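You operate a simulated robot arm through the tools that you are given. There is no shell and no other tool. Be economical: measure what you need, move in short steps, check, and stop when the job is done.

You run a simulated two-armed robot. Do the job below in one go: nothing can be reset, and whatever is moved stays where it is left.

JOB
Take the tea towel from the chair end of the table and lay it out flat on the worktop over the washing machine.

It is judged by the outcome, as a careful person would: the job done as asked, and still so three seconds after it is handed in. It fails if anything else is knocked over, pushed out of place, dropped, spilled or broken. Flat cloth is picked up by pressing the open fingertips on it (5 to 10 N) and closing them slowly along it; thin cloth reads only 2 to 8 mm in the jaws.

ROBOT AND FRAMES
Two 7-joint arms with two-finger parallel grippers on one trunk, on a base that drives. Base frame: it is fixed to the floor where the robot stands at the start and does not move with it; the origin is under the middle of the robot, x ahead of it, y to its left, z up. Lengths are in m, angles in degrees, forces in N, time in s.
The left shoulder is at the start at [0.06, 0.143, 0.901], the right one opposite. With the tool pointing down near the work surface each hand reaches from about 0.32 to 0.74 m from the robot's upright axis, wherever it stands, measured 20 degrees to its own side. Places, roughly: worktop over the washing machine [-0.6, -1, 0.9]. Payload 1.57 kg a hand.
The TCP of each hand is the grasp point between the finger pads, 0.03 m short of the fingertips. In the tool frame z runs along the fingers and y along their closing line. The gripper opens to 0.11 m. The fingers are 0.024 m wide and 0.012 m thick; the gripper's body (0.048 by 0.112 m) begins 0.078 m behind the TCP.
Orientation is told as [roll, pitch, yaw] about the base's x, y, z axes, in that order, counted from this pose: with the fingers straight down and closing along the base's y, the tool's x points along the base's -x, its y along +y and its z along -z.

CONTROLS
- The arms move only by the tool apply_moves. It takes "left_increments", "right_increments" or both (then of equal length, played together; a hand with none holds still); each is a list of rows, each a list of 7 numbers: the shift along the base's x, y, z in m, then the turn, a rotation vector about the base's x, y, z in degrees, then the gripper command, from -1 (fully open) to 1 (shut), values between in proportion. In form: [[tx, ty, tz, wx, wy, wz, fingers], ...]. A call has 1 to 8 rows; each row is the pose to reach, as a shift and turn from the pose commanded when the call began. A row lasts 0.2 s, in which the tool goes at most 0.05 m and 8.6 degrees; a call with a longer step from one row to the next is refused whole, and so is a gripper value outside its range. A pose out of reach is approached as far as the arm can. The call stops where the force on the tool passes 40 N (or 10 N more than at its start, if that is more) or the arm is blocked; 0.2 s more then pass. The fingers move at their own pace (about 0.045 m/s each) and stop on an object; they squeeze with about 41 N. The grip force told is the motor's: it shows also when the fingers shut on nothing. Time passes only in rows, and 0.2 s behind the last, so rows that repeat a pose let the fingers close. It gives the time, the measured TCP pose, the force on the tool (base axes), the opening and the grip force at its end, in the units of the frame above (readings bear some noise).
- Cameras (640 x 400 px; columns grow to the right, rows downward): "scene" is now at [0.0225, -0.0601, 1.522]; the picture's right is [-0.77, -0.64, 0.00], its down [-0.50, 0.61, -0.62] and it looks along [0.39, -0.48, -0.79] (base axes); focal length 214 px, centre (320, 200). "left" rides on the left gripper at [0.07, -0.016, -0.141] in its tool frame; the picture's right is [0.23, 0.97, 0.00], its down [-0.86, 0.20, -0.48] and it looks along [-0.47, 0.11, 0.88] (tool axes); focal length 222 px, centre (320, 200). "right" rides on the right gripper at [0.07, 0.016, -0.141] in its tool frame; the picture's right is [-0.23, 0.97, 0.00], its down [-0.86, -0.20, -0.48] and it looks along [-0.47, -0.11, 0.88] (tool axes); focal length 222 px, centre (320, 200). There is no depth. A picture from a camera that has moved, and an enlarged one, comes with that camera's place and axes in the base frame and with its lens. The place of the scene camera against the robot may be out by one fixed shift of up to 0.018 m in any direction.
- grab_frame(camera): a new picture of that camera. The clock stands still meanwhile.
- raise_lower(by): slides the trunk up (or, below 0, down) by that many m; the arms and the scene camera ride with it, the base frame stays. It gives what a move gives, with no picture.
- drive_base(legs): drives the robot by 1 to 6 legs, each [ahead, left, turn to the left] in m, m and degrees, along the robot's own axes; the way and the turn of a leg run together, so that a leg with both is an arc; at most 1.5 m and 180 degrees a leg. The arms and the cameras ride along, it lands a little off, and it stops where it bumps. It gives what a move gives.
- aim_head(pan, tilt): turns the head with the scene camera to pan (to the left, within 86 degrees either way) and tilt (down, from -29 to 69), counted from straight ahead of the robot. It gives what a move gives.
- inspect(camera, box): a new picture of the part [left, top, right, bottom] of that camera's present view, enlarged. The clock stands still meanwhile.
- hand_in(): hands the job in; it is judged then, once.

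Work in short steps. Places have to be worked out from the pictures, the camera data and where the tool is seen: move nearer, look again, correct. Check each grasp and each placing, and mend what went wrong. You have 120 turns and 100 pictures in all, those below and enlarged ones among them. Open the grippers and draw the arms clear of the work before you hand the job in, unless the task says otherwise; then end with one line.

The tools are called after "Emit:" by a JSON object that holds its "api" and its "payload". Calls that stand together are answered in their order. apply_moves: Moves the arms, as the interface text tells. Its arguments: {"type":"object","properties":{"left_increments":{"type":"array"},"right_increments":{"type":"array"}},"required":[]} The other tools are called the same way: raise_lower (by) slides the trunk up or down; drive_base (legs) drives the base; aim_head (pan, tilt) turns the head that bears the scene camera; grab_frame (camera) takes a picture; inspect (camera, box) takes an enlarged picture of a part of a camera's view; hand_in () hands the job in.

At the start:

```text
time_s: 0.0
left_tool_pos: [0.4596, -0.037, 0.9985]
left_ee_rot: [0.0, 0.0, -0.1]
left_contact_force: [-0.7, 0.1, -0.1]
left_gripper_width: 0.11
left_grip_force: 0.1
right_tool_pos: [0.4053, -0.4683, 1.0007]
right_ee_rot: [0.0, 0.0, 0.0]
right_contact_force: [0.5, -0.7, 0.5]
right_gripper_width: 0.1103
right_grip_force: 0.0
trunk travel left (down, up): [-0.5, 0.09]
robot x, y, heading: [-0.0002, 0.0012, 0.0]
head pan, tilt: [-50.5, 52.0]
```

scene: 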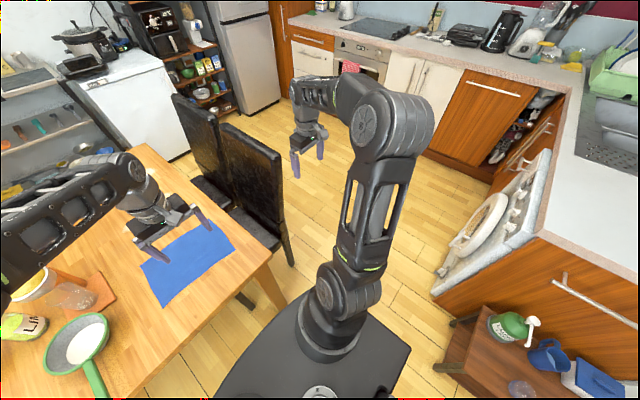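
right: 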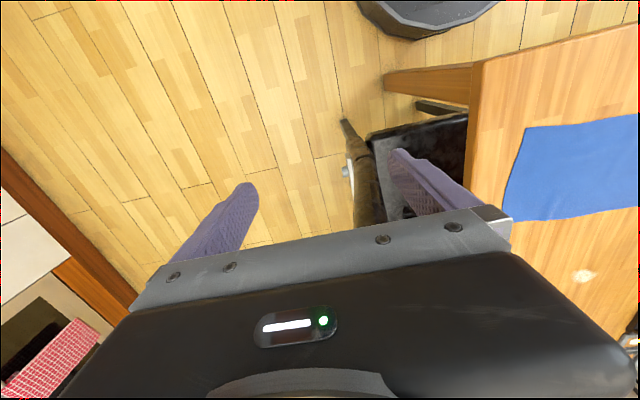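
left: 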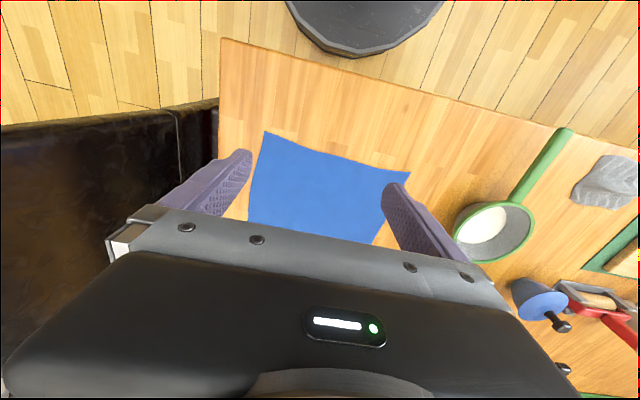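

The blue towel lies at about x 0.54–0.77, y -0.15–0.15 on the table. I'll look at the target worktop before touching anything.

Emit:
{"api": "aim_head", "payload": {"pan": -86, "tilt": 35}}

Emit:
{"api": "grab_frame", "payload": {"camera": "scene"}}

Emit:
{"api": "aim_head", "payload": {"pan": -10, "tilt": 50}}

Emit:
{"api": "grab_frame", "payload": {"camera": "scene"}}

```text
time_s: 1.0
left_tool_pos: [0.4607, -0.0363, 0.9994]
left_ee_rot: [0.0, 0.0, 0.0]
left_contact_force: [0.9, -0.8, 0.1]
left_gripper_width: 0.1097
left_grip_force: 0.2
right_tool_pos: [0.4075, -0.4693, 1.0008]
right_ee_rot: [0.0, 0.1, 0.0]
right_contact_force: [0.2, 0.8, 0.2]
right_gripper_width: 0.1098
right_grip_force: 0.0
trunk travel left (down, up): [-0.5, 0.09]
robot x, y, heading: [-0.0008, 0.0004, 0.1]
head pan, tilt: [-85.9, 35.0]
```

```text
96 pictures are left
camera scene: at [-0.019, -0.0899, 1.5463], right [-1.0, -0.07, 0.0], down [-0.04, 0.57, -0.82], along [0.06, -0.82, -0.57], focal length 214 px, centre (320, 200)
```

scene: 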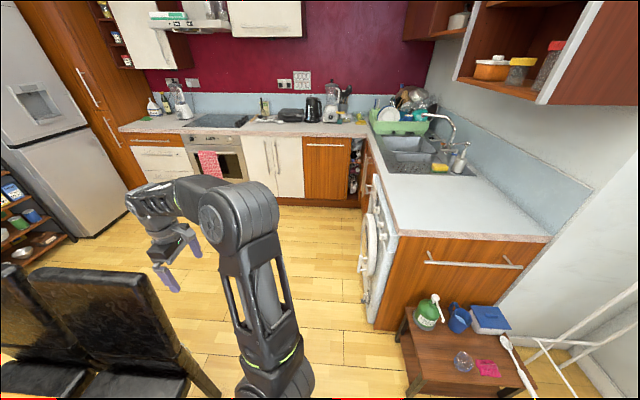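

```text
time_s: 2.5
left_tool_pos: [0.4597, -0.037, 0.9994]
left_ee_rot: [0.0, 0.0, 0.0]
left_contact_force: [-0.8, 0.6, -0.8]
left_gripper_width: 0.1098
left_grip_force: 0.1
right_tool_pos: [0.4073, -0.4685, 1.0004]
right_ee_rot: [0.0, 0.0, 0.0]
right_contact_force: [0.3, -0.2, 0.1]
right_gripper_width: 0.1095
right_grip_force: 0.0
trunk travel left (down, up): [-0.5, 0.09]
robot x, y, heading: [0.0021, -0.0003, 0.1]
head pan, tilt: [-10.0, 50.0]
```

```text
95 pictures are left
camera scene: at [0.0506, -0.0155, 1.5246], right [-0.17, -0.98, 0.0], down [-0.75, 0.13, -0.64], along [0.63, -0.11, -0.77], focal length 214 px, centre (320, 200)
```

scene: 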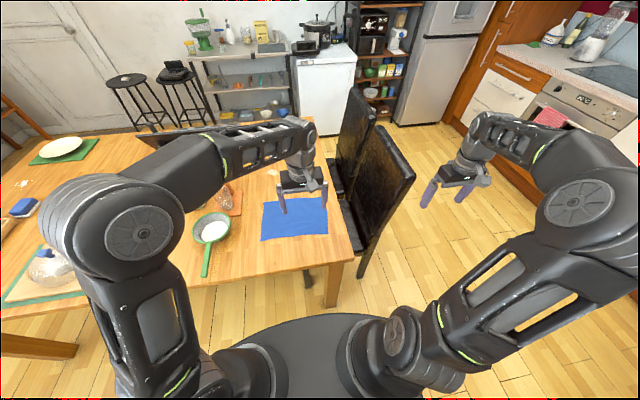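

The worktop's clear part is about x -0.29…-0.95, y -0.8…-1.3. I can drive in front of the washing machine and work facing -x. First I'll bring both hands above the near edge of the towel, one per corner, and look closer.

Emit:
{"api": "apply_moves", "payload": {"left_increments": [[0, 0.04, 0, 0, 0, 0, -1], [0, 0.08, 0, 0, 0, 0, -1], [0, 0.12, 0, 0, 0, 0, -1], [0.01, 0.15, 0, 0, 0, 0, -1], [0.02, 0.17, -0.03, 0, 0, 0, -1], [0.03, 0.17, -0.07, 0, 0, 0, -1], [0.03, 0.17, -0.11, 0, 0, 0, -1], [0.03, 0.17, -0.15, 0, 0, 0, -1]], "right_increments": [[0, 0.045, 0, 0, 0, 0, -1], [0, 0.09, 0, 0, 0, 0, -1], [0.01, 0.135, 0, 0, 0, 0, -1], [0.02, 0.18, 0, 0, 0, 0, -1], [0.03, 0.225, -0.02, 0, 0, 0, -1], [0.045, 0.27, -0.04, 0, 0, 0, -1], [0.06, 0.31, -0.06, 0, 0, 0, -1], [0.08, 0.35, -0.08, 0, 0, 0, -1]]}}

Emit:
{"api": "grab_frame", "payload": {"camera": "left"}}

Emit:
{"api": "grab_frame", "payload": {"camera": "right"}}

Emit:
{"api": "grab_frame", "payload": {"camera": "scene"}}

```text
refused: row 5 steps farther than a row can; nothing moved
```

```text
94 pictures are left
camera left: at [0.39, -0.0541, 1.1421], right [-0.23, 0.97, 0.0], down [0.86, 0.2, 0.48], along [0.47, 0.11, -0.88], focal length 222 px, centre (320, 200)
```

left: 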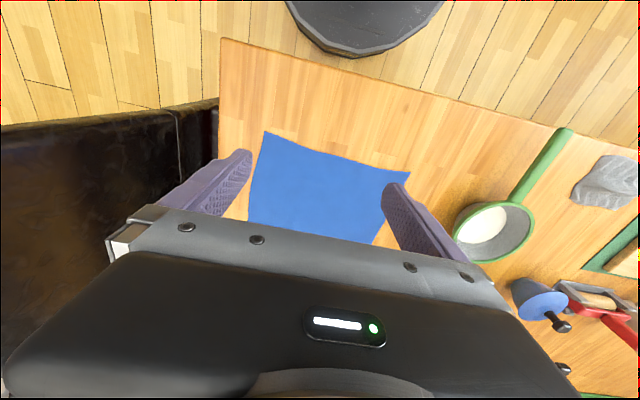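

```text
93 pictures are left
camera right: at [0.3374, -0.4517, 1.1414], right [0.23, 0.97, 0.0], down [0.86, -0.2, 0.48], along [0.47, -0.11, -0.88], focal length 222 px, centre (320, 200)
```

right: 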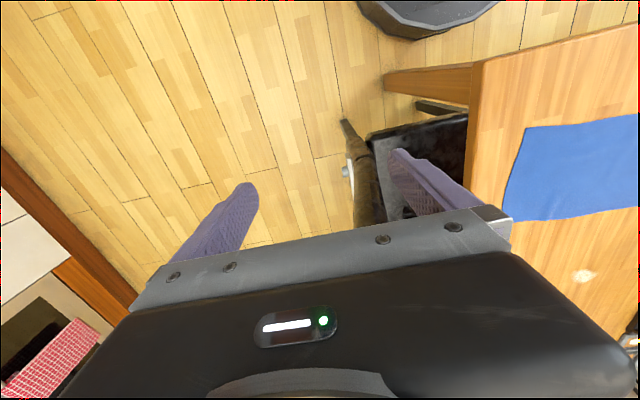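

```text
92 pictures are left
camera scene: at [0.0506, -0.0155, 1.5246], right [-0.17, -0.98, 0.0], down [-0.75, 0.13, -0.64], along [0.63, -0.11, -0.77], focal length 214 px, centre (320, 200)
```

scene: 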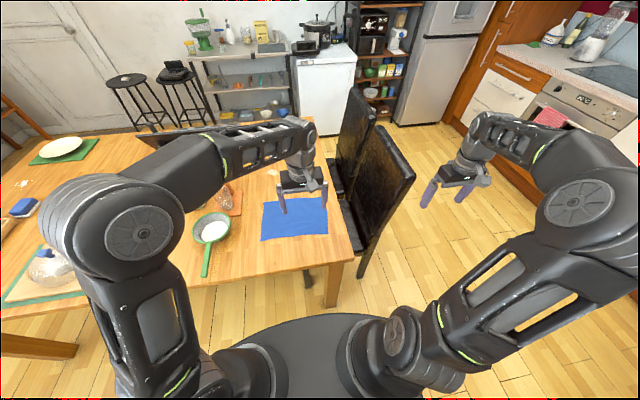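

A step was too long, so nothing moved. The chair back stands close under the right hand, so I lift that hand a little before swinging it inwards.

Emit:
{"api": "apply_moves", "payload": {"left_increments": [[0, 0.02, 0, 0, 0, 0, -1], [0, 0.06, 0, 0, 0, 0, -1], [0, 0.1, 0, 0, 0, 0, -1], [0, 0.14, 0, 0, 0, 0, -1], [0.01, 0.17, 0, 0, 0, 0, -1], [0.02, 0.18, -0.03, 0, 0, 0, -1], [0.02, 0.18, -0.07, 0, 0, 0, -1], [0.02, 0.18, -0.1, 0, 0, 0, -1]], "right_increments": [[0, 0, 0.04, 0, 0, 0, -1], [0, 0.048, 0.05, 0, 0, 0, -1], [0, 0.096, 0.05, 0, 0, 0, -1], [0, 0.144, 0.05, 0, 0, 0, -1], [0.01, 0.19, 0.05, 0, 0, 0, -1], [0.02, 0.236, 0.05, 0, 0, 0, -1], [0.03, 0.282, 0.05, 0, 0, 0, -1], [0.05, 0.325, 0.05, 0, 0, 0, -1]]}}

```text
time_s: 4.3
left_tool_pos: [0.4812, 0.1437, 0.9001]
left_ee_rot: [0.0, 0.0, 0.0]
left_contact_force: [0.4, 0.0, 0.1]
left_gripper_width: 0.1101
left_grip_force: 0.0
right_tool_pos: [0.4554, -0.142, 1.0499]
right_ee_rot: [0.1, 0.0, 0.1]
right_contact_force: [-0.4, 0.1, -0.3]
right_gripper_width: 0.1098
right_grip_force: 0.2
trunk travel left (down, up): [-0.5, 0.09]
robot x, y, heading: [-0.0035, 0.0037, -0.2]
head pan, tilt: [-10.0, 50.0]
```

Both hands are above the near edge. I bring the right one down to the left's height and look through both wrist cameras.

Emit:
{"api": "apply_moves", "payload": {"right_increments": [[0.01, 0.01, -0.04, 0, 0, 0, -1], [0.02, 0.02, -0.08, 0, 0, 0, -1], [0.03, 0.02, -0.12, 0, 0, 0, -1], [0.03, 0.02, -0.15, 0, 0, 0, -1]]}}

Emit:
{"api": "grab_frame", "payload": {"camera": "left"}}

Emit:
{"api": "grab_frame", "payload": {"camera": "right"}}

Emit:
{"api": "grab_frame", "payload": {"camera": "scene"}}

```text
time_s: 5.3
left_tool_pos: [0.4811, 0.1427, 0.9005]
left_ee_rot: [0.0, 0.0, 0.0]
left_contact_force: [-0.2, 0.3, 0.6]
left_gripper_width: 0.1102
left_grip_force: 0.0
right_tool_pos: [0.4855, -0.1248, 0.9007]
right_ee_rot: [0.0, 0.0, 0.0]
right_contact_force: [0.2, -0.6, 0.5]
right_gripper_width: 0.1101
right_grip_force: 0.1
trunk travel left (down, up): [-0.5, 0.09]
robot x, y, heading: [-0.0008, -0.0011, -0.1]
head pan, tilt: [-10.0, 50.0]
```

```text
91 pictures are left
camera left: at [0.4112, 0.1256, 1.0426], right [-0.23, 0.97, 0.0], down [0.86, 0.2, 0.48], along [0.47, 0.11, -0.88], focal length 222 px, centre (320, 200)
```

left: 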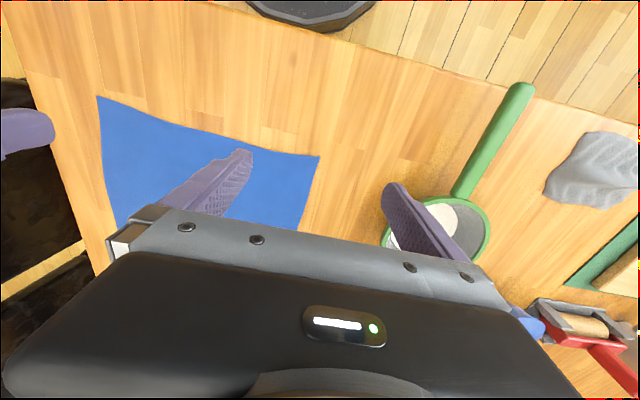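

```text
90 pictures are left
camera right: at [0.4166, -0.1071, 1.0427], right [0.23, 0.97, 0.0], down [0.85, -0.2, 0.48], along [0.47, -0.11, -0.88], focal length 222 px, centre (320, 200)
```

right: 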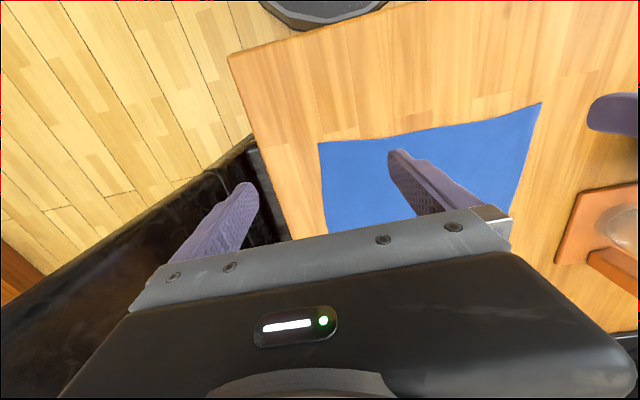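

```text
89 pictures are left
camera scene: at [0.0507, -0.0153, 1.5247], right [-0.17, -0.98, 0.0], down [-0.75, 0.13, -0.64], along [0.63, -0.11, -0.77], focal length 214 px, centre (320, 200)
```

scene: 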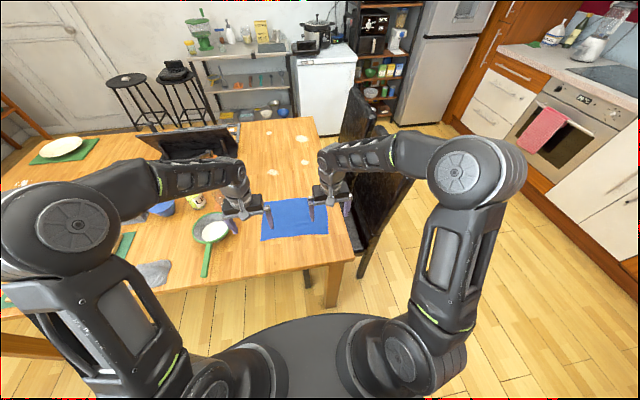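

Corner estimates at table height: left near corner ≈ [0.515, 0.147], right near corner ≈ [0.502, -0.130]. I lower both hands with fingers opened about 3 cm just inside those corners, to 2 cm above the cloth.

Emit:
{"api": "apply_moves", "payload": {"left_increments": [[0.015, -0.007, -0.03, 0, 0, 0, 0], [0.03, -0.014, -0.06, 0, 0, 0, 0.4], [0.045, -0.021, -0.09, 0, 0, 0, 0.4], [0.045, -0.021, -0.12, 0, 0, 0, 0.4], [0.045, -0.021, -0.15, 0, 0, 0, 0.4], [0.045, -0.021, -0.15, 0, 0, 0, 0.4]], "right_increments": [[0.01, 0.007, -0.03, 0, 0, 0, 0], [0.02, 0.014, -0.06, 0, 0, 0, 0.4], [0.03, 0.02, -0.09, 0, 0, 0, 0.4], [0.03, 0.02, -0.12, 0, 0, 0, 0.4], [0.03, 0.02, -0.15, 0, 0, 0, 0.4], [0.03, 0.02, -0.15, 0, 0, 0, 0.4]]}}

Emit:
{"api": "grab_frame", "payload": {"camera": "left"}}

Emit:
{"api": "grab_frame", "payload": {"camera": "right"}}

Emit:
{"api": "inspect", "payload": {"camera": "scene", "box": [220, 160, 380, 260]}}

```text
time_s: 6.4
left_tool_pos: [0.5289, 0.1197, 0.7818]
left_ee_rot: [-0.1, -0.7, 0.1]
left_contact_force: [-2.8, -0.5, 22.3]
left_gripper_width: 0.021
left_grip_force: 3.7
right_tool_pos: [0.52, -0.1044, 0.7808]
right_ee_rot: [0.1, -0.8, 0.1]
right_contact_force: [-3.4, -0.4, 23.5]
right_gripper_width: 0.0213
right_grip_force: 3.5
trunk travel left (down, up): [-0.5, 0.09]
robot x, y, heading: [0.0021, -0.0005, -0.0]
head pan, tilt: [-10.0, 50.0]
stopped in row 5 (left hand): the force on the tool passed its limit (the readings are from after the stop); the commanded pose is now the measured one
```

```text
88 pictures are left
camera left: at [0.4569, 0.1037, 0.9228], right [-0.23, 0.97, -0.01], down [0.85, 0.2, 0.49], along [0.48, 0.11, -0.87], focal length 222 px, centre (320, 200)
```

left: 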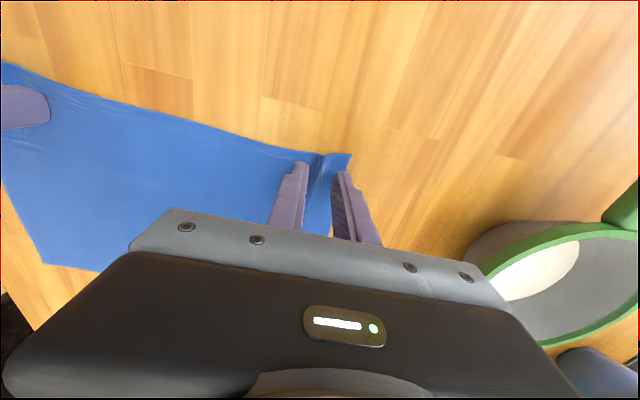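

```text
87 pictures are left
camera right: at [0.4483, -0.0857, 0.922], right [0.23, 0.97, 0.01], down [0.85, -0.2, 0.49], along [0.48, -0.11, -0.87], focal length 222 px, centre (320, 200)
```

right: 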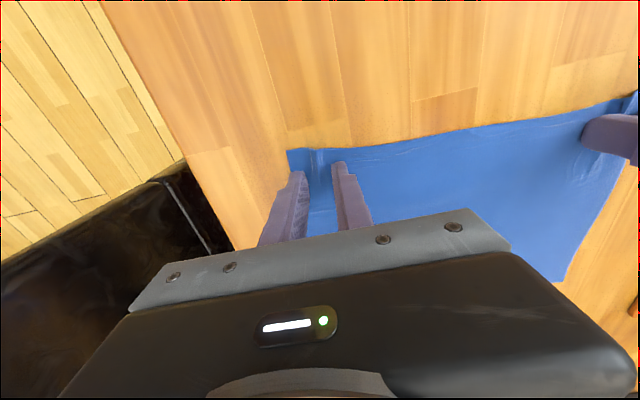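

```text
4.00 times, centred on (300, 210) of scene
camera zoom: at [0.0478, -0.0155, 1.5257], right [-0.17, -0.98, 0.0], down [-0.75, 0.13, -0.64], along [0.63, -0.11, -0.76], focal length 858 px, centre (400, 160)
```

zoom: 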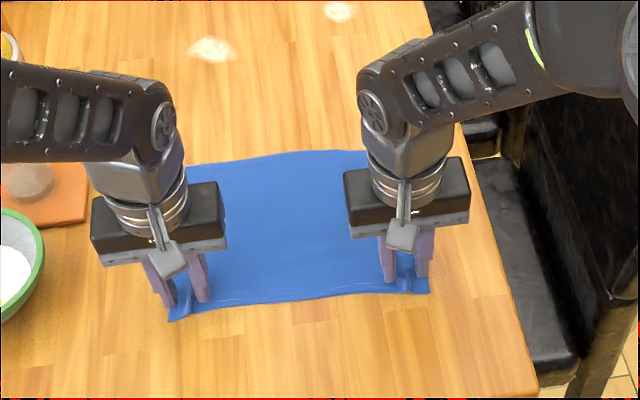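

The cloth was met at TCP z ≈ 0.781, so the table top is about 0.75 and the force is now ~22 N. Both hands sit just inside the corners with a small fold already forming. I ease off slightly and read the force.

Emit:
{"api": "apply_moves", "payload": {"left_increments": [[0, 0, 0.002, 0, 0, 0, 0.6], [0, 0, 0.002, 0, 0, 0, 0.62]], "right_increments": [[0, 0, 0.002, 0, 0, 0, 0.6], [0, 0, 0.002, 0, 0, 0, 0.62]]}}

```text
time_s: 7.0
left_tool_pos: [0.5294, 0.12, 0.7817]
left_ee_rot: [-0.2, -0.8, 0.0]
left_contact_force: [1.4, -4.2, 20.8]
left_gripper_width: 0.0214
left_grip_force: 0.1
right_tool_pos: [0.5204, -0.1024, 0.7813]
right_ee_rot: [0.1, -0.9, 0.0]
right_contact_force: [1.1, 3.0, 17.2]
right_gripper_width: 0.021
right_grip_force: 0.4
trunk travel left (down, up): [-0.5, 0.09]
robot x, y, heading: [0.0021, 0.0002, 0.1]
head pan, tilt: [-10.0, 50.0]
```

Still about 20 N; I ease up another 3 mm and close slowly.

Emit:
{"api": "apply_moves", "payload": {"left_increments": [[0, 0, 0.003, 0, 0, 0, 0.62], [0, 0, 0.003, 0, 0, 0, 0.7], [0, 0, 0.003, 0, 0, 0, 0.78], [0, 0, 0.003, 0, 0, 0, 0.85], [0, 0, 0.003, 0, 0, 0, 0.92], [0, 0, 0.003, 0, 0, 0, 1], [0, 0, 0.003, 0, 0, 0, 1], [0, 0, 0.003, 0, 0, 0, 1]], "right_increments": [[0, 0, 0.002, 0, 0, 0, 0.62], [0, 0, 0.002, 0, 0, 0, 0.7], [0, 0, 0.002, 0, 0, 0, 0.78], [0, 0, 0.002, 0, 0, 0, 0.85], [0, 0, 0.002, 0, 0, 0, 0.92], [0, 0, 0.002, 0, 0, 0, 1], [0, 0, 0.002, 0, 0, 0, 1], [0, 0, 0.002, 0, 0, 0, 1]]}}

Emit:
{"api": "grab_frame", "payload": {"camera": "left"}}

Emit:
{"api": "grab_frame", "payload": {"camera": "right"}}

```text
time_s: 8.8
left_tool_pos: [0.5286, 0.1206, 0.7827]
left_ee_rot: [-0.1, -0.5, 0.0]
left_contact_force: [0.2, -0.5, 0.5]
left_gripper_width: 0.0022
left_grip_force: 23.9
right_tool_pos: [0.5192, -0.104, 0.782]
right_ee_rot: [0.2, -0.5, -0.1]
right_contact_force: [0.0, -1.3, 2.3]
right_gripper_width: 0.0002
right_grip_force: 21.3
trunk travel left (down, up): [-0.5, 0.09]
robot x, y, heading: [-0.0026, -0.003, -0.0]
head pan, tilt: [-10.0, 50.0]
```

```text
85 pictures are left
camera left: at [0.458, 0.1048, 0.9241], right [-0.23, 0.97, 0.0], down [0.85, 0.2, 0.49], along [0.47, 0.11, -0.87], focal length 222 px, centre (320, 200)
```

left: 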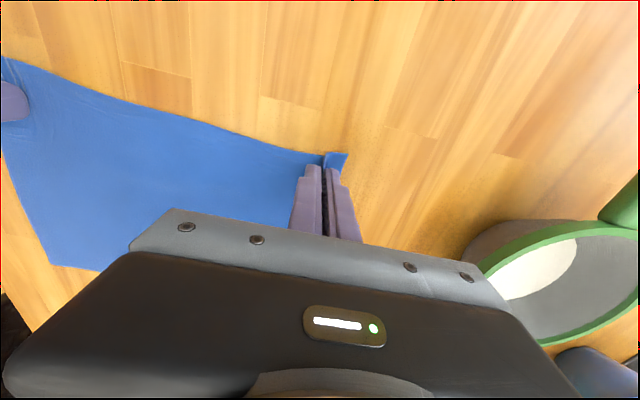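

```text
84 pictures are left
camera right: at [0.4493, -0.0861, 0.9227], right [0.23, 0.97, 0.0], down [0.85, -0.2, 0.49], along [0.47, -0.11, -0.87], focal length 222 px, centre (320, 200)
```

right: 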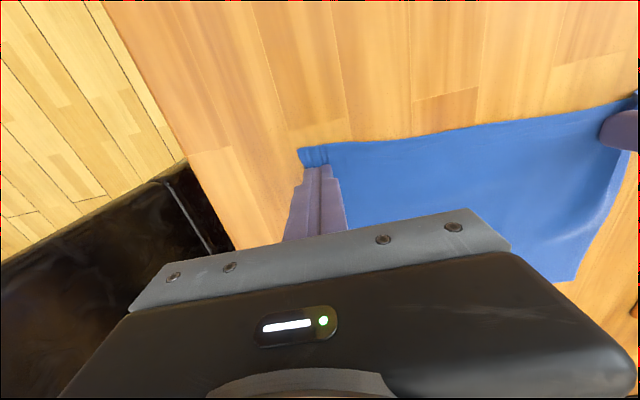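

Left reads 2.2 mm (it holds cloth); right reads 0.2 mm (missed). I reopen the right hand slightly and press back down while the left holds still.

Emit:
{"api": "apply_moves", "payload": {"right_increments": [[0, 0, 0.008, 0, 0, 0, 0.4], [0, 0, 0.008, 0, 0, 0, 0.4], [0, 0, 0.002, 0, 0, 0, 0.4], [0, 0, -0.001, 0, 0, 0, 0.4], [0, 0, -0.001, 0, 0, 0, 0.4]]}}

```text
time_s: 10.0
left_tool_pos: [0.5291, 0.121, 0.7827]
left_ee_rot: [-0.3, -0.5, 0.0]
left_contact_force: [-0.7, -0.5, 0.5]
left_gripper_width: 0.0021
left_grip_force: 23.8
right_tool_pos: [0.5199, -0.1039, 0.7809]
right_ee_rot: [0.1, -0.6, -0.1]
right_contact_force: [-0.3, -1.4, 5.1]
right_gripper_width: 0.0328
right_grip_force: 0.0
trunk travel left (down, up): [-0.5, 0.09]
robot x, y, heading: [0.0017, -0.0022, -0.0]
head pan, tilt: [-10.0, 50.0]
```

Contact is 5 N; I press 1.5 mm more and close slowly without lifting.

Emit:
{"api": "apply_moves", "payload": {"right_increments": [[0, 0, -0.0015, 0, 0, 0, 0.4], [0, 0, -0.0015, 0, 0, 0, 0.5], [0, 0, -0.0015, 0, 0, 0, 0.6], [0, 0, -0.0015, 0, 0, 0, 0.7], [0, 0, -0.0015, 0, 0, 0, 0.8], [0, 0, -0.0015, 0, 0, 0, 0.9], [0, 0, -0.0015, 0, 0, 0, 1], [0, 0, -0.0015, 0, 0, 0, 1]]}}

```text
time_s: 11.8
left_tool_pos: [0.5282, 0.121, 0.7831]
left_ee_rot: [-0.1, -0.5, 0.0]
left_contact_force: [-0.9, -9.8, 0.1]
left_gripper_width: 0.0021
left_grip_force: 24.7
right_tool_pos: [0.5183, -0.1011, 0.7816]
right_ee_rot: [0.1, -0.8, 0.0]
right_contact_force: [2.0, 12.0, 29.3]
right_gripper_width: 0.0032
right_grip_force: 24.4
trunk travel left (down, up): [-0.5, 0.09]
robot x, y, heading: [0.0008, 0.0016, -0.3]
head pan, tilt: [-10.0, 50.0]
```

Right now holds 3.2 mm, with ~10 N tension along the edge. I lift both a few centimetres, bringing the hands slightly together.

Emit:
{"api": "apply_moves", "payload": {"left_increments": [[0, -0.004, 0.003, 0, 0, 0, 1], [0, -0.006, 0.015, 0, 0, 0, 1], [0, -0.006, 0.03, 0, 0, 0, 1], [0, -0.006, 0.05, 0, 0, 0, 1], [0, -0.006, 0.07, 0, 0, 0, 1], [0, -0.006, 0.07, 0, 0, 0, 1]], "right_increments": [[0, 0.004, 0.003, 0, 0, 0, 1], [0, 0.006, 0.015, 0, 0, 0, 1], [0, 0.006, 0.03, 0, 0, 0, 1], [0, 0.006, 0.05, 0, 0, 0, 1], [0, 0.006, 0.07, 0, 0, 0, 1], [0, 0.006, 0.07, 0, 0, 0, 1]]}}

Emit:
{"api": "inspect", "payload": {"camera": "scene", "box": [220, 160, 380, 260]}}

Emit:
{"api": "grab_frame", "payload": {"camera": "right"}}

Emit:
{"api": "grab_frame", "payload": {"camera": "left"}}

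```text
time_s: 13.2
left_tool_pos: [0.5273, 0.1145, 0.8515]
left_ee_rot: [0.0, -0.5, 0.0]
left_contact_force: [-0.1, 0.6, -0.1]
left_gripper_width: 0.0023
left_grip_force: 23.6
right_tool_pos: [0.5183, -0.0942, 0.8507]
right_ee_rot: [0.0, -0.4, -0.1]
right_contact_force: [0.1, 0.0, 0.3]
right_gripper_width: 0.0026
right_grip_force: 24.3
trunk travel left (down, up): [-0.5, 0.09]
robot x, y, heading: [-0.0012, -0.0011, 0.1]
head pan, tilt: [-10.0, 50.0]
```

```text
4.00 times, centred on (300, 210) of scene
camera zoom: at [0.051, -0.0154, 1.5246], right [-0.17, -0.98, 0.0], down [-0.75, 0.13, -0.64], along [0.63, -0.11, -0.77], focal length 858 px, centre (400, 160)
```

zoom: 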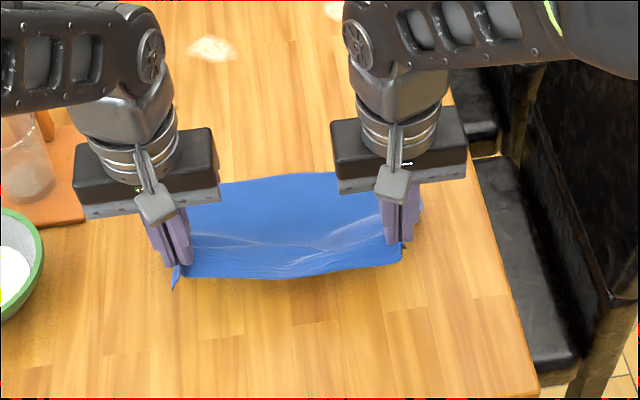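

```text
82 pictures are left
camera right: at [0.4484, -0.078, 0.9916], right [0.23, 0.97, 0.0], down [0.85, -0.2, 0.49], along [0.47, -0.11, -0.87], focal length 222 px, centre (320, 200)
```

right: 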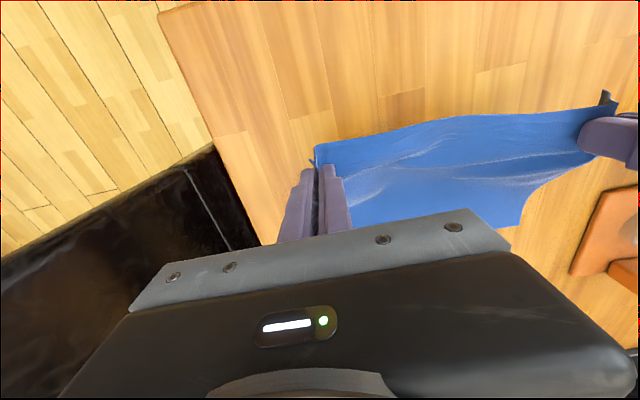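

```text
81 pictures are left
camera left: at [0.4578, 0.0977, 0.9934], right [-0.23, 0.97, 0.0], down [0.85, 0.2, 0.49], along [0.47, 0.11, -0.87], focal length 222 px, centre (320, 200)
```

left: 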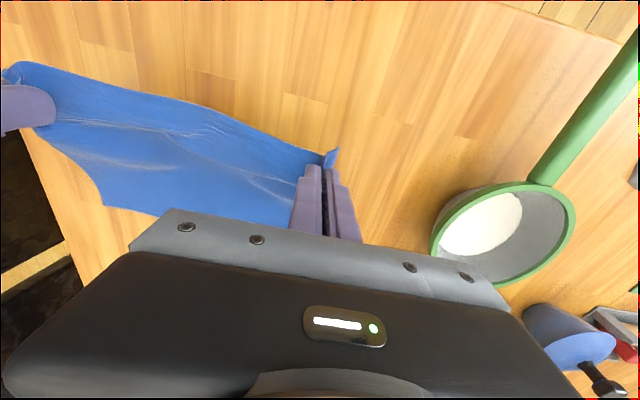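

Both corners are held. I lift both hands together by 0.3 m, drawing back a little so the towel comes off the table.

Emit:
{"api": "apply_moves", "payload": {"left_increments": [[0, 0, 0.03, 0, 0, 0, 1], [0, 0, 0.07, 0, 0, 0, 1], [0, 0.003, 0.11, 0, 0, 0, 1], [-0.01, 0.005, 0.15, 0, 0, 0, 1], [-0.02, 0.005, 0.19, 0, 0, 0, 1], [-0.04, 0.005, 0.23, 0, 0, 0, 1], [-0.06, 0.005, 0.27, 0, 0, 0, 1], [-0.08, 0.005, 0.3, 0, 0, 0, 1]], "right_increments": [[0, 0, 0.03, 0, 0, 0, 1], [0, 0, 0.07, 0, 0, 0, 1], [0, -0.003, 0.11, 0, 0, 0, 1], [-0.01, -0.005, 0.15, 0, 0, 0, 1], [-0.02, -0.005, 0.19, 0, 0, 0, 1], [-0.04, -0.005, 0.23, 0, 0, 0, 1], [-0.06, -0.005, 0.27, 0, 0, 0, 1], [-0.08, -0.005, 0.3, 0, 0, 0, 1]]}}

Emit:
{"api": "grab_frame", "payload": {"camera": "scene"}}

Emit:
{"api": "grab_frame", "payload": {"camera": "left"}}

```text
time_s: 15.0
left_tool_pos: [0.4195, 0.1007, 1.0954]
left_ee_rot: [0.0, -0.9, 0.0]
left_contact_force: [-0.7, -0.9, 0.7]
left_gripper_width: 0.0024
left_grip_force: 23.9
left hand out of reach, approached as far as the arm can: row 7, 8
right_tool_pos: [0.4734, -0.1038, 1.0833]
right_ee_rot: [0.0, -0.8, 0.0]
right_contact_force: [-0.9, 0.5, 0.4]
right_gripper_width: 0.0027
right_grip_force: 23.1
right hand out of reach, approached as far as the arm can: row 7, 8
trunk travel left (down, up): [-0.5, 0.09]
robot x, y, heading: [-0.0005, 0.0004, -0.2]
head pan, tilt: [-10.0, 50.0]
```

```text
80 pictures are left
camera scene: at [0.0437, -0.0156, 1.525], right [-0.17, -0.98, 0.0], down [-0.75, 0.13, -0.65], along [0.64, -0.11, -0.76], focal length 214 px, centre (320, 200)
```

scene: 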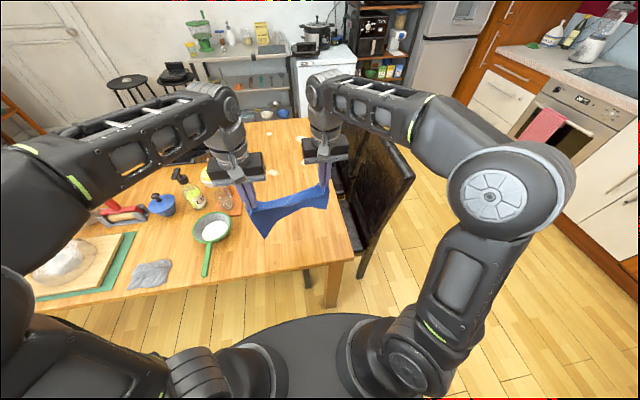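

```text
79 pictures are left
camera left: at [0.3475, 0.0843, 1.2362], right [-0.23, 0.97, 0.0], down [0.85, 0.2, 0.49], along [0.48, 0.11, -0.87], focal length 222 px, centre (320, 200)
```

left: 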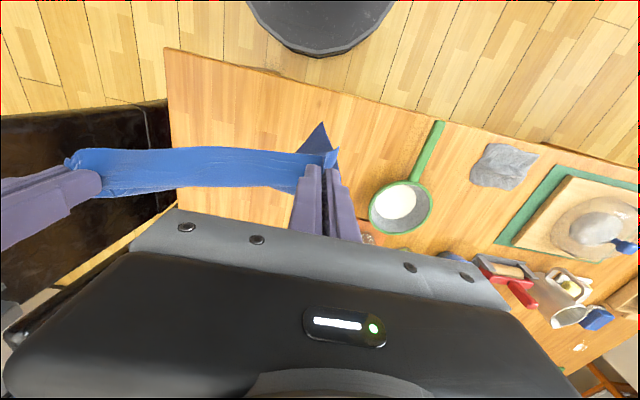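

Both hands are at the arms' height limit and the towel hangs clear of the table. I raise the trunk the rest of the way before driving.

Emit:
{"api": "raise_lower", "payload": {"by": 0.09}}

Emit:
{"api": "drive_base", "payload": {"legs": [[-0.08, 0, 0], [0, 0, -45]]}}

Emit:
{"api": "aim_head", "payload": {"pan": 0, "tilt": 45}}

Emit:
{"api": "grab_frame", "payload": {"camera": "scene"}}

```text
time_s: 16.2
left_tool_pos: [0.425, 0.1005, 1.1828]
left_ee_rot: [-0.1, -0.6, 0.0]
left_contact_force: [0.5, 0.5, -0.1]
left_gripper_width: 0.0021
left_grip_force: 24.0
right_tool_pos: [0.4781, -0.1023, 1.1691]
right_ee_rot: [0.0, -0.5, 0.0]
right_contact_force: [0.1, -0.4, -0.1]
right_gripper_width: 0.0027
right_grip_force: 24.1
trunk travel left (down, up): [-0.59, 0.0]
robot x, y, heading: [-0.0015, -0.0048, 0.2]
head pan, tilt: [-10.0, 50.0]
```

```text
time_s: 19.3
left_tool_pos: [0.2925, -0.2248, 1.1834]
left_ee_rot: [-0.1, -0.6, -44.3]
left_contact_force: [-0.4, -0.6, 0.3]
left_gripper_width: 0.0019
left_grip_force: 23.9
right_tool_pos: [0.1903, -0.407, 1.1693]
right_ee_rot: [0.2, -0.5, -44.3]
right_contact_force: [0.1, -0.6, 0.7]
right_gripper_width: 0.0026
right_grip_force: 24.2
trunk travel left (down, up): [-0.59, 0.0]
robot x, y, heading: [-0.0799, -0.0007, -44.5]
head pan, tilt: [-10.0, 50.0]
```

```text
time_s: 20.1
left_tool_pos: [0.2936, -0.2235, 1.1818]
left_ee_rot: [0.0, -0.6, -44.2]
left_contact_force: [-0.5, -0.3, -1.0]
left_gripper_width: 0.0023
left_grip_force: 23.9
right_tool_pos: [0.1914, -0.4073, 1.1692]
right_ee_rot: [0.1, -0.5, -44.3]
right_contact_force: [1.1, -0.5, 0.3]
right_gripper_width: 0.0028
right_grip_force: 24.0
trunk travel left (down, up): [-0.59, 0.0]
robot x, y, heading: [-0.0819, 0.0042, -44.5]
head pan, tilt: [0.0, 45.0]
```

```text
78 pictures are left
camera scene: at [-0.0396, -0.0379, 1.6215], right [-0.7, -0.71, 0.0], down [-0.51, 0.49, -0.71], along [0.51, -0.49, -0.71], focal length 214 px, centre (320, 200)
```

scene: 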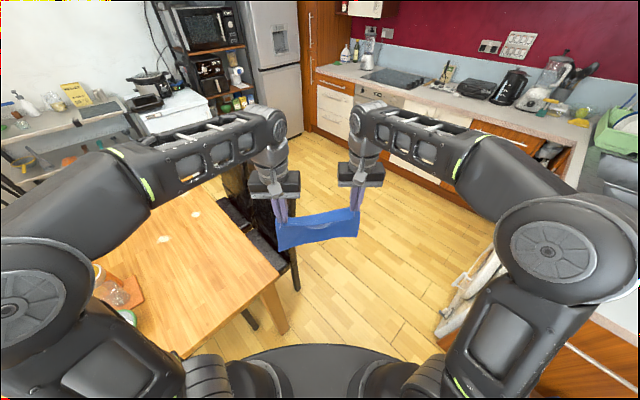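

The towel hangs well and the way is clear. I finish the turn to face -y and drive diagonally past the table corner and chairs.

Emit:
{"api": "drive_base", "payload": {"legs": [[0, 0, -45], [0.6, 0.2, 0], [0.4, 0.25, 0]]}}

Emit:
{"api": "grab_frame", "payload": {"camera": "scene"}}

```text
time_s: 28.1
left_tool_pos: [0.4824, -1.4137, 1.1822]
left_ee_rot: [-0.1, -0.6, -89.4]
left_contact_force: [0.1, 0.3, -0.1]
left_gripper_width: 0.0021
left_grip_force: 23.7
right_tool_pos: [0.2813, -1.4689, 1.1679]
right_ee_rot: [0.0, -0.5, -89.4]
right_contact_force: [0.5, 0.1, -0.2]
right_gripper_width: 0.0027
right_grip_force: 23.6
trunk travel left (down, up): [-0.59, 0.0]
robot x, y, heading: [0.3773, -0.9884, -89.8]
head pan, tilt: [0.0, 45.0]
```

```text
77 pictures are left
camera scene: at [0.3835, -1.0431, 1.6215], right [-1.0, -0.01, 0.0], down [-0.01, 0.71, -0.71], along [0.01, -0.71, -0.71], focal length 214 px, centre (320, 200)
```

scene: 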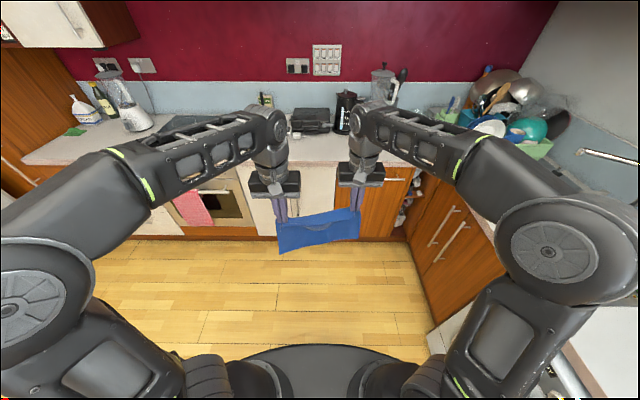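

Clear all round; I turn the second 90° to face the washing machine and look.

Emit:
{"api": "drive_base", "payload": {"legs": [[0, 0, -90]]}}

Emit:
{"api": "grab_frame", "payload": {"camera": "scene"}}

```text
time_s: 32.2
left_tool_pos: [-0.0449, -1.0974, 1.1818]
left_ee_rot: [0.0, -0.6, -179.0]
left_contact_force: [-0.7, 0.0, -0.6]
left_gripper_width: 0.0021
left_grip_force: 23.9
right_tool_pos: [-0.1026, -0.8958, 1.1696]
right_ee_rot: [0.0, -0.5, -178.9]
right_contact_force: [0.3, 0.2, 0.8]
right_gripper_width: 0.0025
right_grip_force: 24.4
trunk travel left (down, up): [-0.59, 0.0]
robot x, y, heading: [0.3759, -0.9886, -179.4]
head pan, tilt: [0.0, 45.0]
```

```text
76 pictures are left
camera scene: at [0.331, -0.9917, 1.6215], right [-0.02, 1.0, 0.0], down [0.71, 0.01, -0.71], along [-0.71, -0.01, -0.71], focal length 214 px, centre (320, 200)
```

scene: 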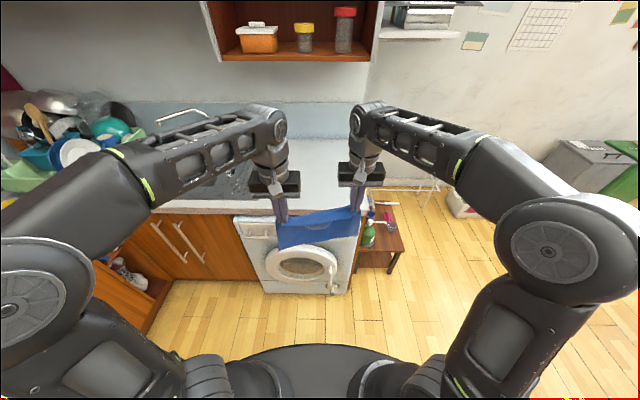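

Facing the washing machine, the clear worktop spans about y -0.78…-1.3. I drive ahead 0.26 m and shift slightly left to centre the towel, then look.

Emit:
{"api": "drive_base", "payload": {"legs": [[0.0, 0.04, -0.6], [0.25, 0, 0]]}}

Emit:
{"api": "grab_frame", "payload": {"camera": "scene"}}

Emit:
{"api": "grab_frame", "payload": {"camera": "left"}}

Emit:
{"api": "grab_frame", "payload": {"camera": "right"}}

```text
time_s: 34.5
left_tool_pos: [-0.2931, -1.1354, 1.1823]
left_ee_rot: [-0.2, -0.6, -179.5]
left_contact_force: [0.3, -0.3, -0.9]
left_gripper_width: 0.002
left_grip_force: 23.5
right_tool_pos: [-0.3517, -0.9339, 1.1687]
right_ee_rot: [0.1, -0.4, -179.4]
right_contact_force: [0.2, -1.0, 0.7]
right_gripper_width: 0.0026
right_grip_force: 23.5
trunk travel left (down, up): [-0.59, 0.0]
robot x, y, heading: [0.1321, -1.0294, -179.5]
head pan, tilt: [0.0, 45.0]
```

```text
75 pictures are left
camera scene: at [0.0819, -1.0336, 1.6215], right [-0.01, 1.0, 0.0], down [0.71, 0.01, -0.71], along [-0.71, -0.01, -0.71], focal length 214 px, centre (320, 200)
```

scene: 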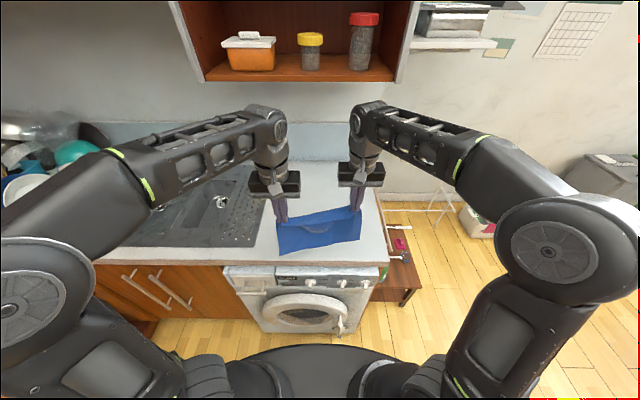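

```text
74 pictures are left
camera left: at [-0.2236, -1.1194, 1.3238], right [0.24, -0.97, 0.0], down [-0.85, -0.21, 0.49], along [-0.47, -0.11, -0.87], focal length 222 px, centre (320, 200)
```

left: 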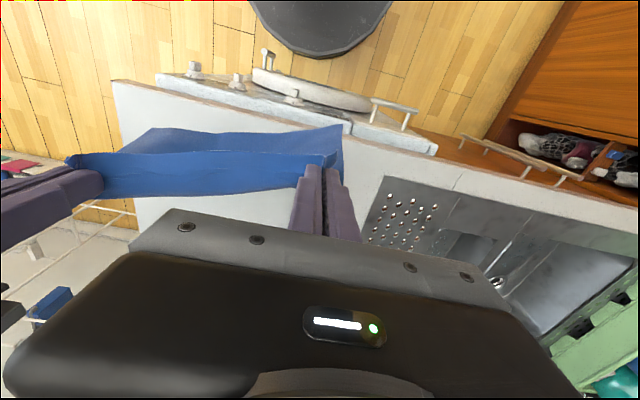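

```text
73 pictures are left
camera right: at [-0.2788, -0.9489, 1.3096], right [-0.22, -0.98, 0.0], down [-0.85, 0.19, 0.49], along [-0.47, 0.1, -0.87], focal length 222 px, centre (320, 200)
```

right: 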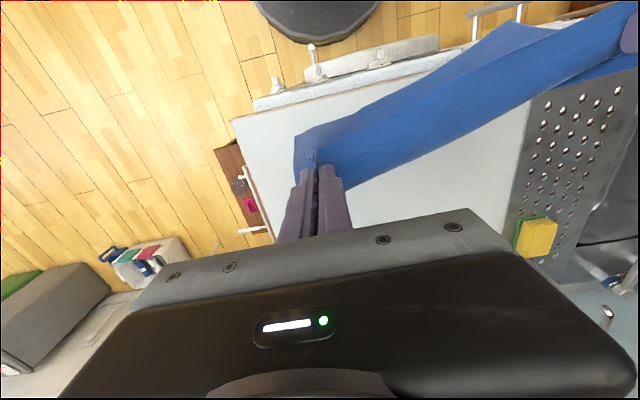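

Worktop measures: front edge x ≈ -0.31, right end y ≈ -0.78, drainer at y ≈ -1.28, z ≈ 0.9. The towel is centred in y. I drive 4 cm nearer for reach, then align both hands at x ≈ -0.36 and equal height.

Emit:
{"api": "drive_base", "payload": {"legs": [[0.04, 0, -0.5]]}}

Emit:
{"api": "apply_moves", "payload": {"left_increments": [[-0.01, -0.003, -0.005, 0, 0, 0, 1], [-0.025, -0.006, -0.01, 0, 0, 0, 1], [-0.025, -0.006, -0.01, 0, 0, 0, 1]], "right_increments": [[0.015, 0.003, 0, 0, 0, 0, 1], [0.03, 0.006, 0.003, 0, 0, 0, 1], [0.03, 0.006, 0.003, 0, 0, 0, 1]]}}

Emit:
{"api": "grab_frame", "payload": {"camera": "left"}}

Emit:
{"api": "grab_frame", "payload": {"camera": "scene"}}

```text
time_s: 35.4
left_tool_pos: [-0.3342, -1.132, 1.1812]
left_ee_rot: [-0.1, -0.5, -180.0]
left_contact_force: [-1.6, 0.3, -0.6]
left_gripper_width: 0.0023
left_grip_force: 23.5
right_tool_pos: [-0.39, -0.9311, 1.1677]
right_ee_rot: [0.2, -0.4, -179.9]
right_contact_force: [-0.4, 0.4, 0.0]
right_gripper_width: 0.0027
right_grip_force: 24.5
trunk travel left (down, up): [-0.59, 0.0]
robot x, y, heading: [0.0895, -1.0286, -180.2]
head pan, tilt: [0.0, 45.0]
```

```text
time_s: 36.2
left_tool_pos: [-0.358, -1.1394, 1.1719]
left_ee_rot: [-0.1, -0.8, -180.0]
left_contact_force: [-0.1, -0.4, 0.0]
left_gripper_width: 0.0017
left_grip_force: 23.3
right_tool_pos: [-0.3595, -0.9263, 1.1725]
right_ee_rot: [0.1, -0.4, -179.8]
right_contact_force: [0.1, -0.2, 0.2]
right_gripper_width: 0.0029
right_grip_force: 23.8
trunk travel left (down, up): [-0.59, 0.0]
robot x, y, heading: [0.0923, -1.0309, -180.0]
head pan, tilt: [0.0, 45.0]
```

```text
72 pictures are left
camera left: at [-0.2876, -1.123, 1.3142], right [0.23, -0.97, 0.0], down [-0.85, -0.2, 0.49], along [-0.48, -0.11, -0.87], focal length 222 px, centre (320, 200)
```

left: 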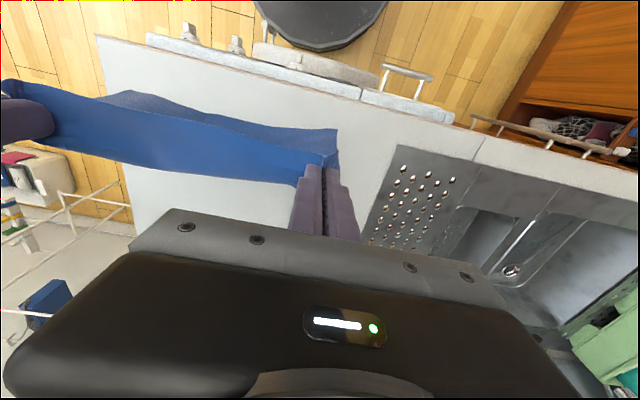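

```text
71 pictures are left
camera scene: at [0.0439, -1.0335, 1.6216], right [0.0, 1.0, 0.0], down [0.71, 0.0, -0.71], along [-0.71, 0.0, -0.71], focal length 214 px, centre (320, 200)
```

scene: 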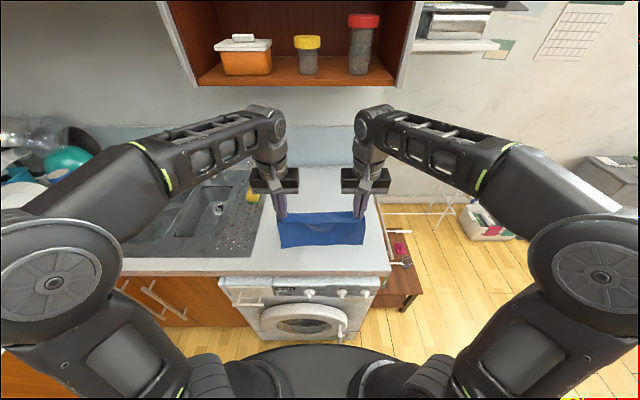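

The free edge hangs at about z 0.935, x -0.36. I lower it to the worktop and begin laying forward along an arc, then check.

Emit:
{"api": "apply_moves", "payload": {"left_increments": [[0, 0, -0.025, 0, 0, 0, 1], [0, 0, -0.042, 0, 0, 0, 1], [-0.02, 0, -0.045, 0, 0, 0, 1], [-0.045, 0, -0.05, 0, 0, 0, 1], [-0.07, 0, -0.057, 0, 0, 0, 1], [-0.095, 0, -0.068, 0, 0, 0, 1], [-0.118, 0, -0.083, 0, 0, 0, 1], [-0.138, 0, -0.1, 0, 0, 0, 1]], "right_increments": [[0, 0, -0.025, 0, 0, 0, 1], [0, 0, -0.042, 0, 0, 0, 1], [-0.02, 0, -0.045, 0, 0, 0, 1], [-0.045, 0, -0.05, 0, 0, 0, 1], [-0.07, 0, -0.057, 0, 0, 0, 1], [-0.095, 0, -0.068, 0, 0, 0, 1], [-0.118, 0, -0.083, 0, 0, 0, 1], [-0.138, 0, -0.1, 0, 0, 0, 1]]}}

Emit:
{"api": "grab_frame", "payload": {"camera": "left"}}

Emit:
{"api": "inspect", "payload": {"camera": "scene", "box": [240, 160, 400, 260]}}

```text
time_s: 38.0
left_tool_pos: [-0.5007, -1.1383, 1.0722]
left_ee_rot: [-0.1, -0.6, -179.9]
left_contact_force: [-0.2, 0.3, 0.7]
left_gripper_width: 0.002
left_grip_force: 23.5
right_tool_pos: [-0.4996, -0.9243, 1.0704]
right_ee_rot: [0.1, -0.4, -179.9]
right_contact_force: [-0.4, 0.1, -0.3]
right_gripper_width: 0.0026
right_grip_force: 23.8
trunk travel left (down, up): [-0.59, 0.0]
robot x, y, heading: [0.0913, -1.0295, -180.0]
head pan, tilt: [0.0, 45.0]
```

```text
70 pictures are left
camera left: at [-0.429, -1.1224, 1.2138], right [0.23, -0.97, 0.0], down [-0.85, -0.2, 0.49], along [-0.47, -0.11, -0.87], focal length 222 px, centre (320, 200)
```

left: 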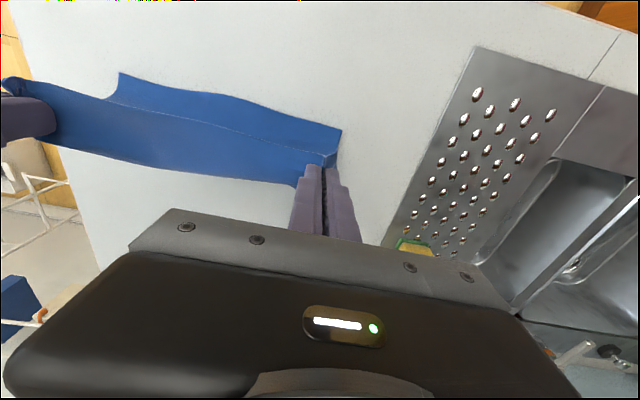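

```text
4.00 times, centred on (320, 210) of scene
camera zoom: at [0.0419, -1.0335, 1.6215], right [0.0, 1.0, 0.0], down [0.71, 0.0, -0.71], along [-0.71, 0.0, -0.71], focal length 858 px, centre (320, 160)
```

zoom: 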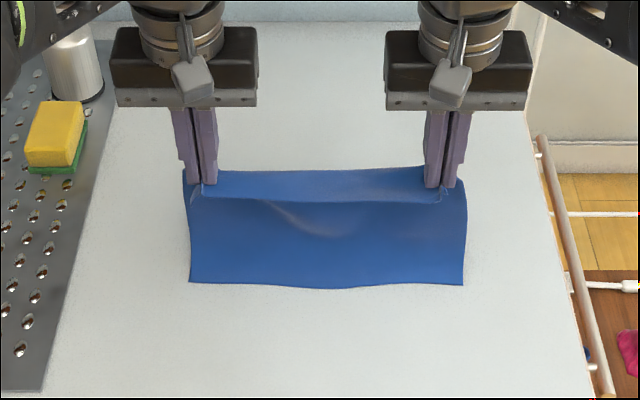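

The free edge slid along instead of anchoring (now near x ≈ -0.49), so this would crumple. Better: hang the towel in front of the worktop edge and draw it forward over the edge so it trails flat. I back the hands off first.

Emit:
{"api": "apply_moves", "payload": {"left_increments": [[0.0, 0, 0.04, 0, 0, 0, 1], [0.0, 0, 0.085, 0, 0, 0, 1], [0.03, 0, 0.1, 0, 0, 0, 1], [0.07, 0, 0.1, 0, 0, 0, 1], [0.11, 0, 0.1, 0, 0, 0, 1], [0.14, 0, 0.1, 0, 0, 0, 1]], "right_increments": [[0.0, 0, 0.04, 0, 0, 0, 1], [0.0, 0, 0.085, 0, 0, 0, 1], [0.03, 0, 0.1, 0, 0, 0, 1], [0.07, 0, 0.1, 0, 0, 0, 1], [0.11, 0, 0.1, 0, 0, 0, 1], [0.14, 0, 0.1, 0, 0, 0, 1]]}}

Emit:
{"api": "drive_base", "payload": {"legs": [[-0.08, 0, 0]]}}

Emit:
{"api": "inspect", "payload": {"camera": "scene", "box": [200, 160, 440, 310]}}

```text
time_s: 39.4
left_tool_pos: [-0.3548, -1.1391, 1.1747]
left_ee_rot: [0.0, -0.7, -179.9]
left_contact_force: [0.4, 0.4, 0.5]
left_gripper_width: 0.0018
left_grip_force: 23.8
left hand out of reach, approached as far as the arm can: row 2, 3, 4
right_tool_pos: [-0.3572, -0.9252, 1.1702]
right_ee_rot: [0.1, -0.7, -179.9]
right_contact_force: [1.2, -0.4, -0.5]
right_gripper_width: 0.0026
right_grip_force: 24.0
right hand out of reach, approached as far as the arm can: row 2, 3
trunk travel left (down, up): [-0.59, 0.0]
robot x, y, heading: [0.0905, -1.0331, -179.9]
head pan, tilt: [0.0, 45.0]
```

```text
time_s: 40.5
left_tool_pos: [-0.2742, -1.1392, 1.1728]
left_ee_rot: [-0.2, -0.7, -179.9]
left_contact_force: [-0.4, -0.9, 0.5]
left_gripper_width: 0.002
left_grip_force: 23.2
right_tool_pos: [-0.276, -0.9249, 1.1714]
right_ee_rot: [0.1, -0.5, -179.9]
right_contact_force: [-0.3, -1.2, 0.2]
right_gripper_width: 0.0026
right_grip_force: 23.7
trunk travel left (down, up): [-0.59, 0.0]
robot x, y, heading: [0.1733, -1.0323, -180.2]
head pan, tilt: [0.0, 45.0]
```

```text
2.67 times, centred on (320, 235) of scene
camera zoom: at [0.1259, -1.0332, 1.6216], right [0.0, 1.0, 0.0], down [0.71, 0.0, -0.71], along [-0.71, 0.0, -0.71], focal length 572 px, centre (320, 107)
```

zoom: 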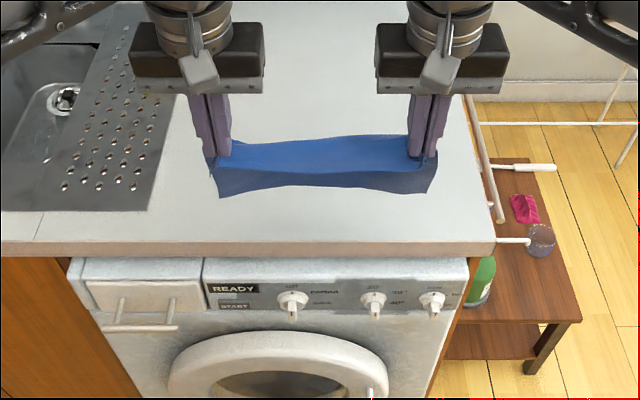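

Worktop edge x ≈ -0.31; washer knobs stick out to x ≈ -0.25 at z ≈ 0.8, so the towel's bottom must stay above ~0.83. I move hands to x ≈ -0.25 and lower so the towel bottom hangs just below the worktop edge.

Emit:
{"api": "apply_moves", "payload": {"left_increments": [[0.02, 0, 0, 0, 0, 0, 1], [0.04, 0, -0.02, 0, 0, 0, 1], [0.045, 0, -0.05, 0, 0, 0, 1], [0.045, 0, -0.08, 0, 0, 0, 1], [0.045, 0, -0.1, 0, 0, 0, 1], [0.045, 0, -0.1, 0, 0, 0, 1]], "right_increments": [[0.02, 0, 0, 0, 0, 0, 1], [0.04, 0, -0.02, 0, 0, 0, 1], [0.045, 0, -0.05, 0, 0, 0, 1], [0.045, 0, -0.08, 0, 0, 0, 1], [0.045, 0, -0.1, 0, 0, 0, 1], [0.045, 0, -0.1, 0, 0, 0, 1]]}}

Emit:
{"api": "inspect", "payload": {"camera": "scene", "box": [200, 160, 440, 310]}}

Emit:
{"api": "grab_frame", "payload": {"camera": "left"}}

```text
time_s: 41.9
left_tool_pos: [-0.2299, -1.1384, 1.0706]
left_ee_rot: [-0.1, -0.7, -179.9]
left_contact_force: [-0.2, 0.0, -0.5]
left_gripper_width: 0.0018
left_grip_force: 23.6
right_tool_pos: [-0.2315, -0.9257, 1.0702]
right_ee_rot: [0.0, -0.6, -179.9]
right_contact_force: [-0.2, 0.1, -0.4]
right_gripper_width: 0.0026
right_grip_force: 24.5
trunk travel left (down, up): [-0.59, 0.0]
robot x, y, heading: [0.1712, -1.0332, -180.2]
head pan, tilt: [0.0, 45.0]
```

```text
2.67 times, centred on (320, 235) of scene
camera zoom: at [0.1244, -1.0332, 1.6216], right [0.0, 1.0, 0.0], down [0.71, 0.0, -0.71], along [-0.71, 0.0, -0.71], focal length 572 px, centre (320, 107)
```

zoom: 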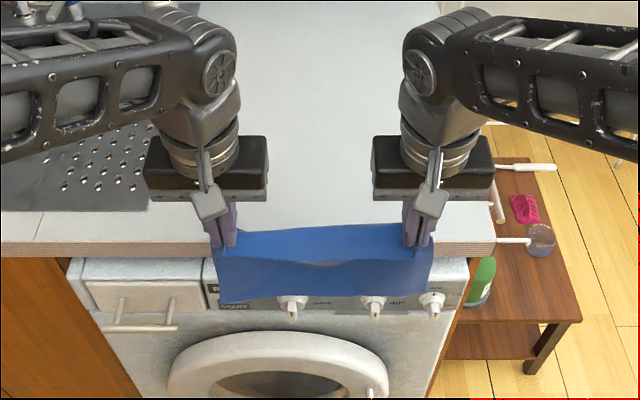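

```text
66 pictures are left
camera left: at [-0.1587, -1.1229, 1.2129], right [0.23, -0.97, 0.0], down [-0.85, -0.2, 0.49], along [-0.48, -0.11, -0.87], focal length 222 px, centre (320, 200)
```

left: 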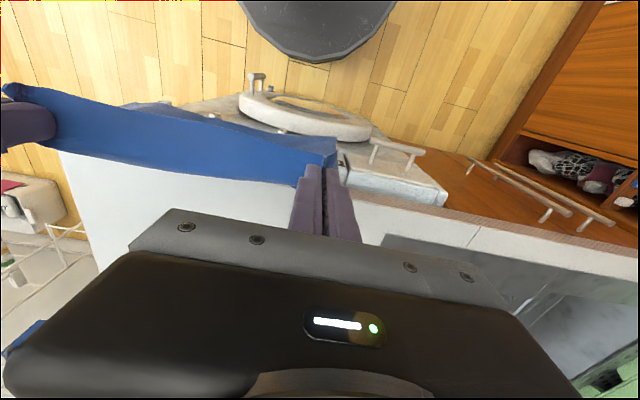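

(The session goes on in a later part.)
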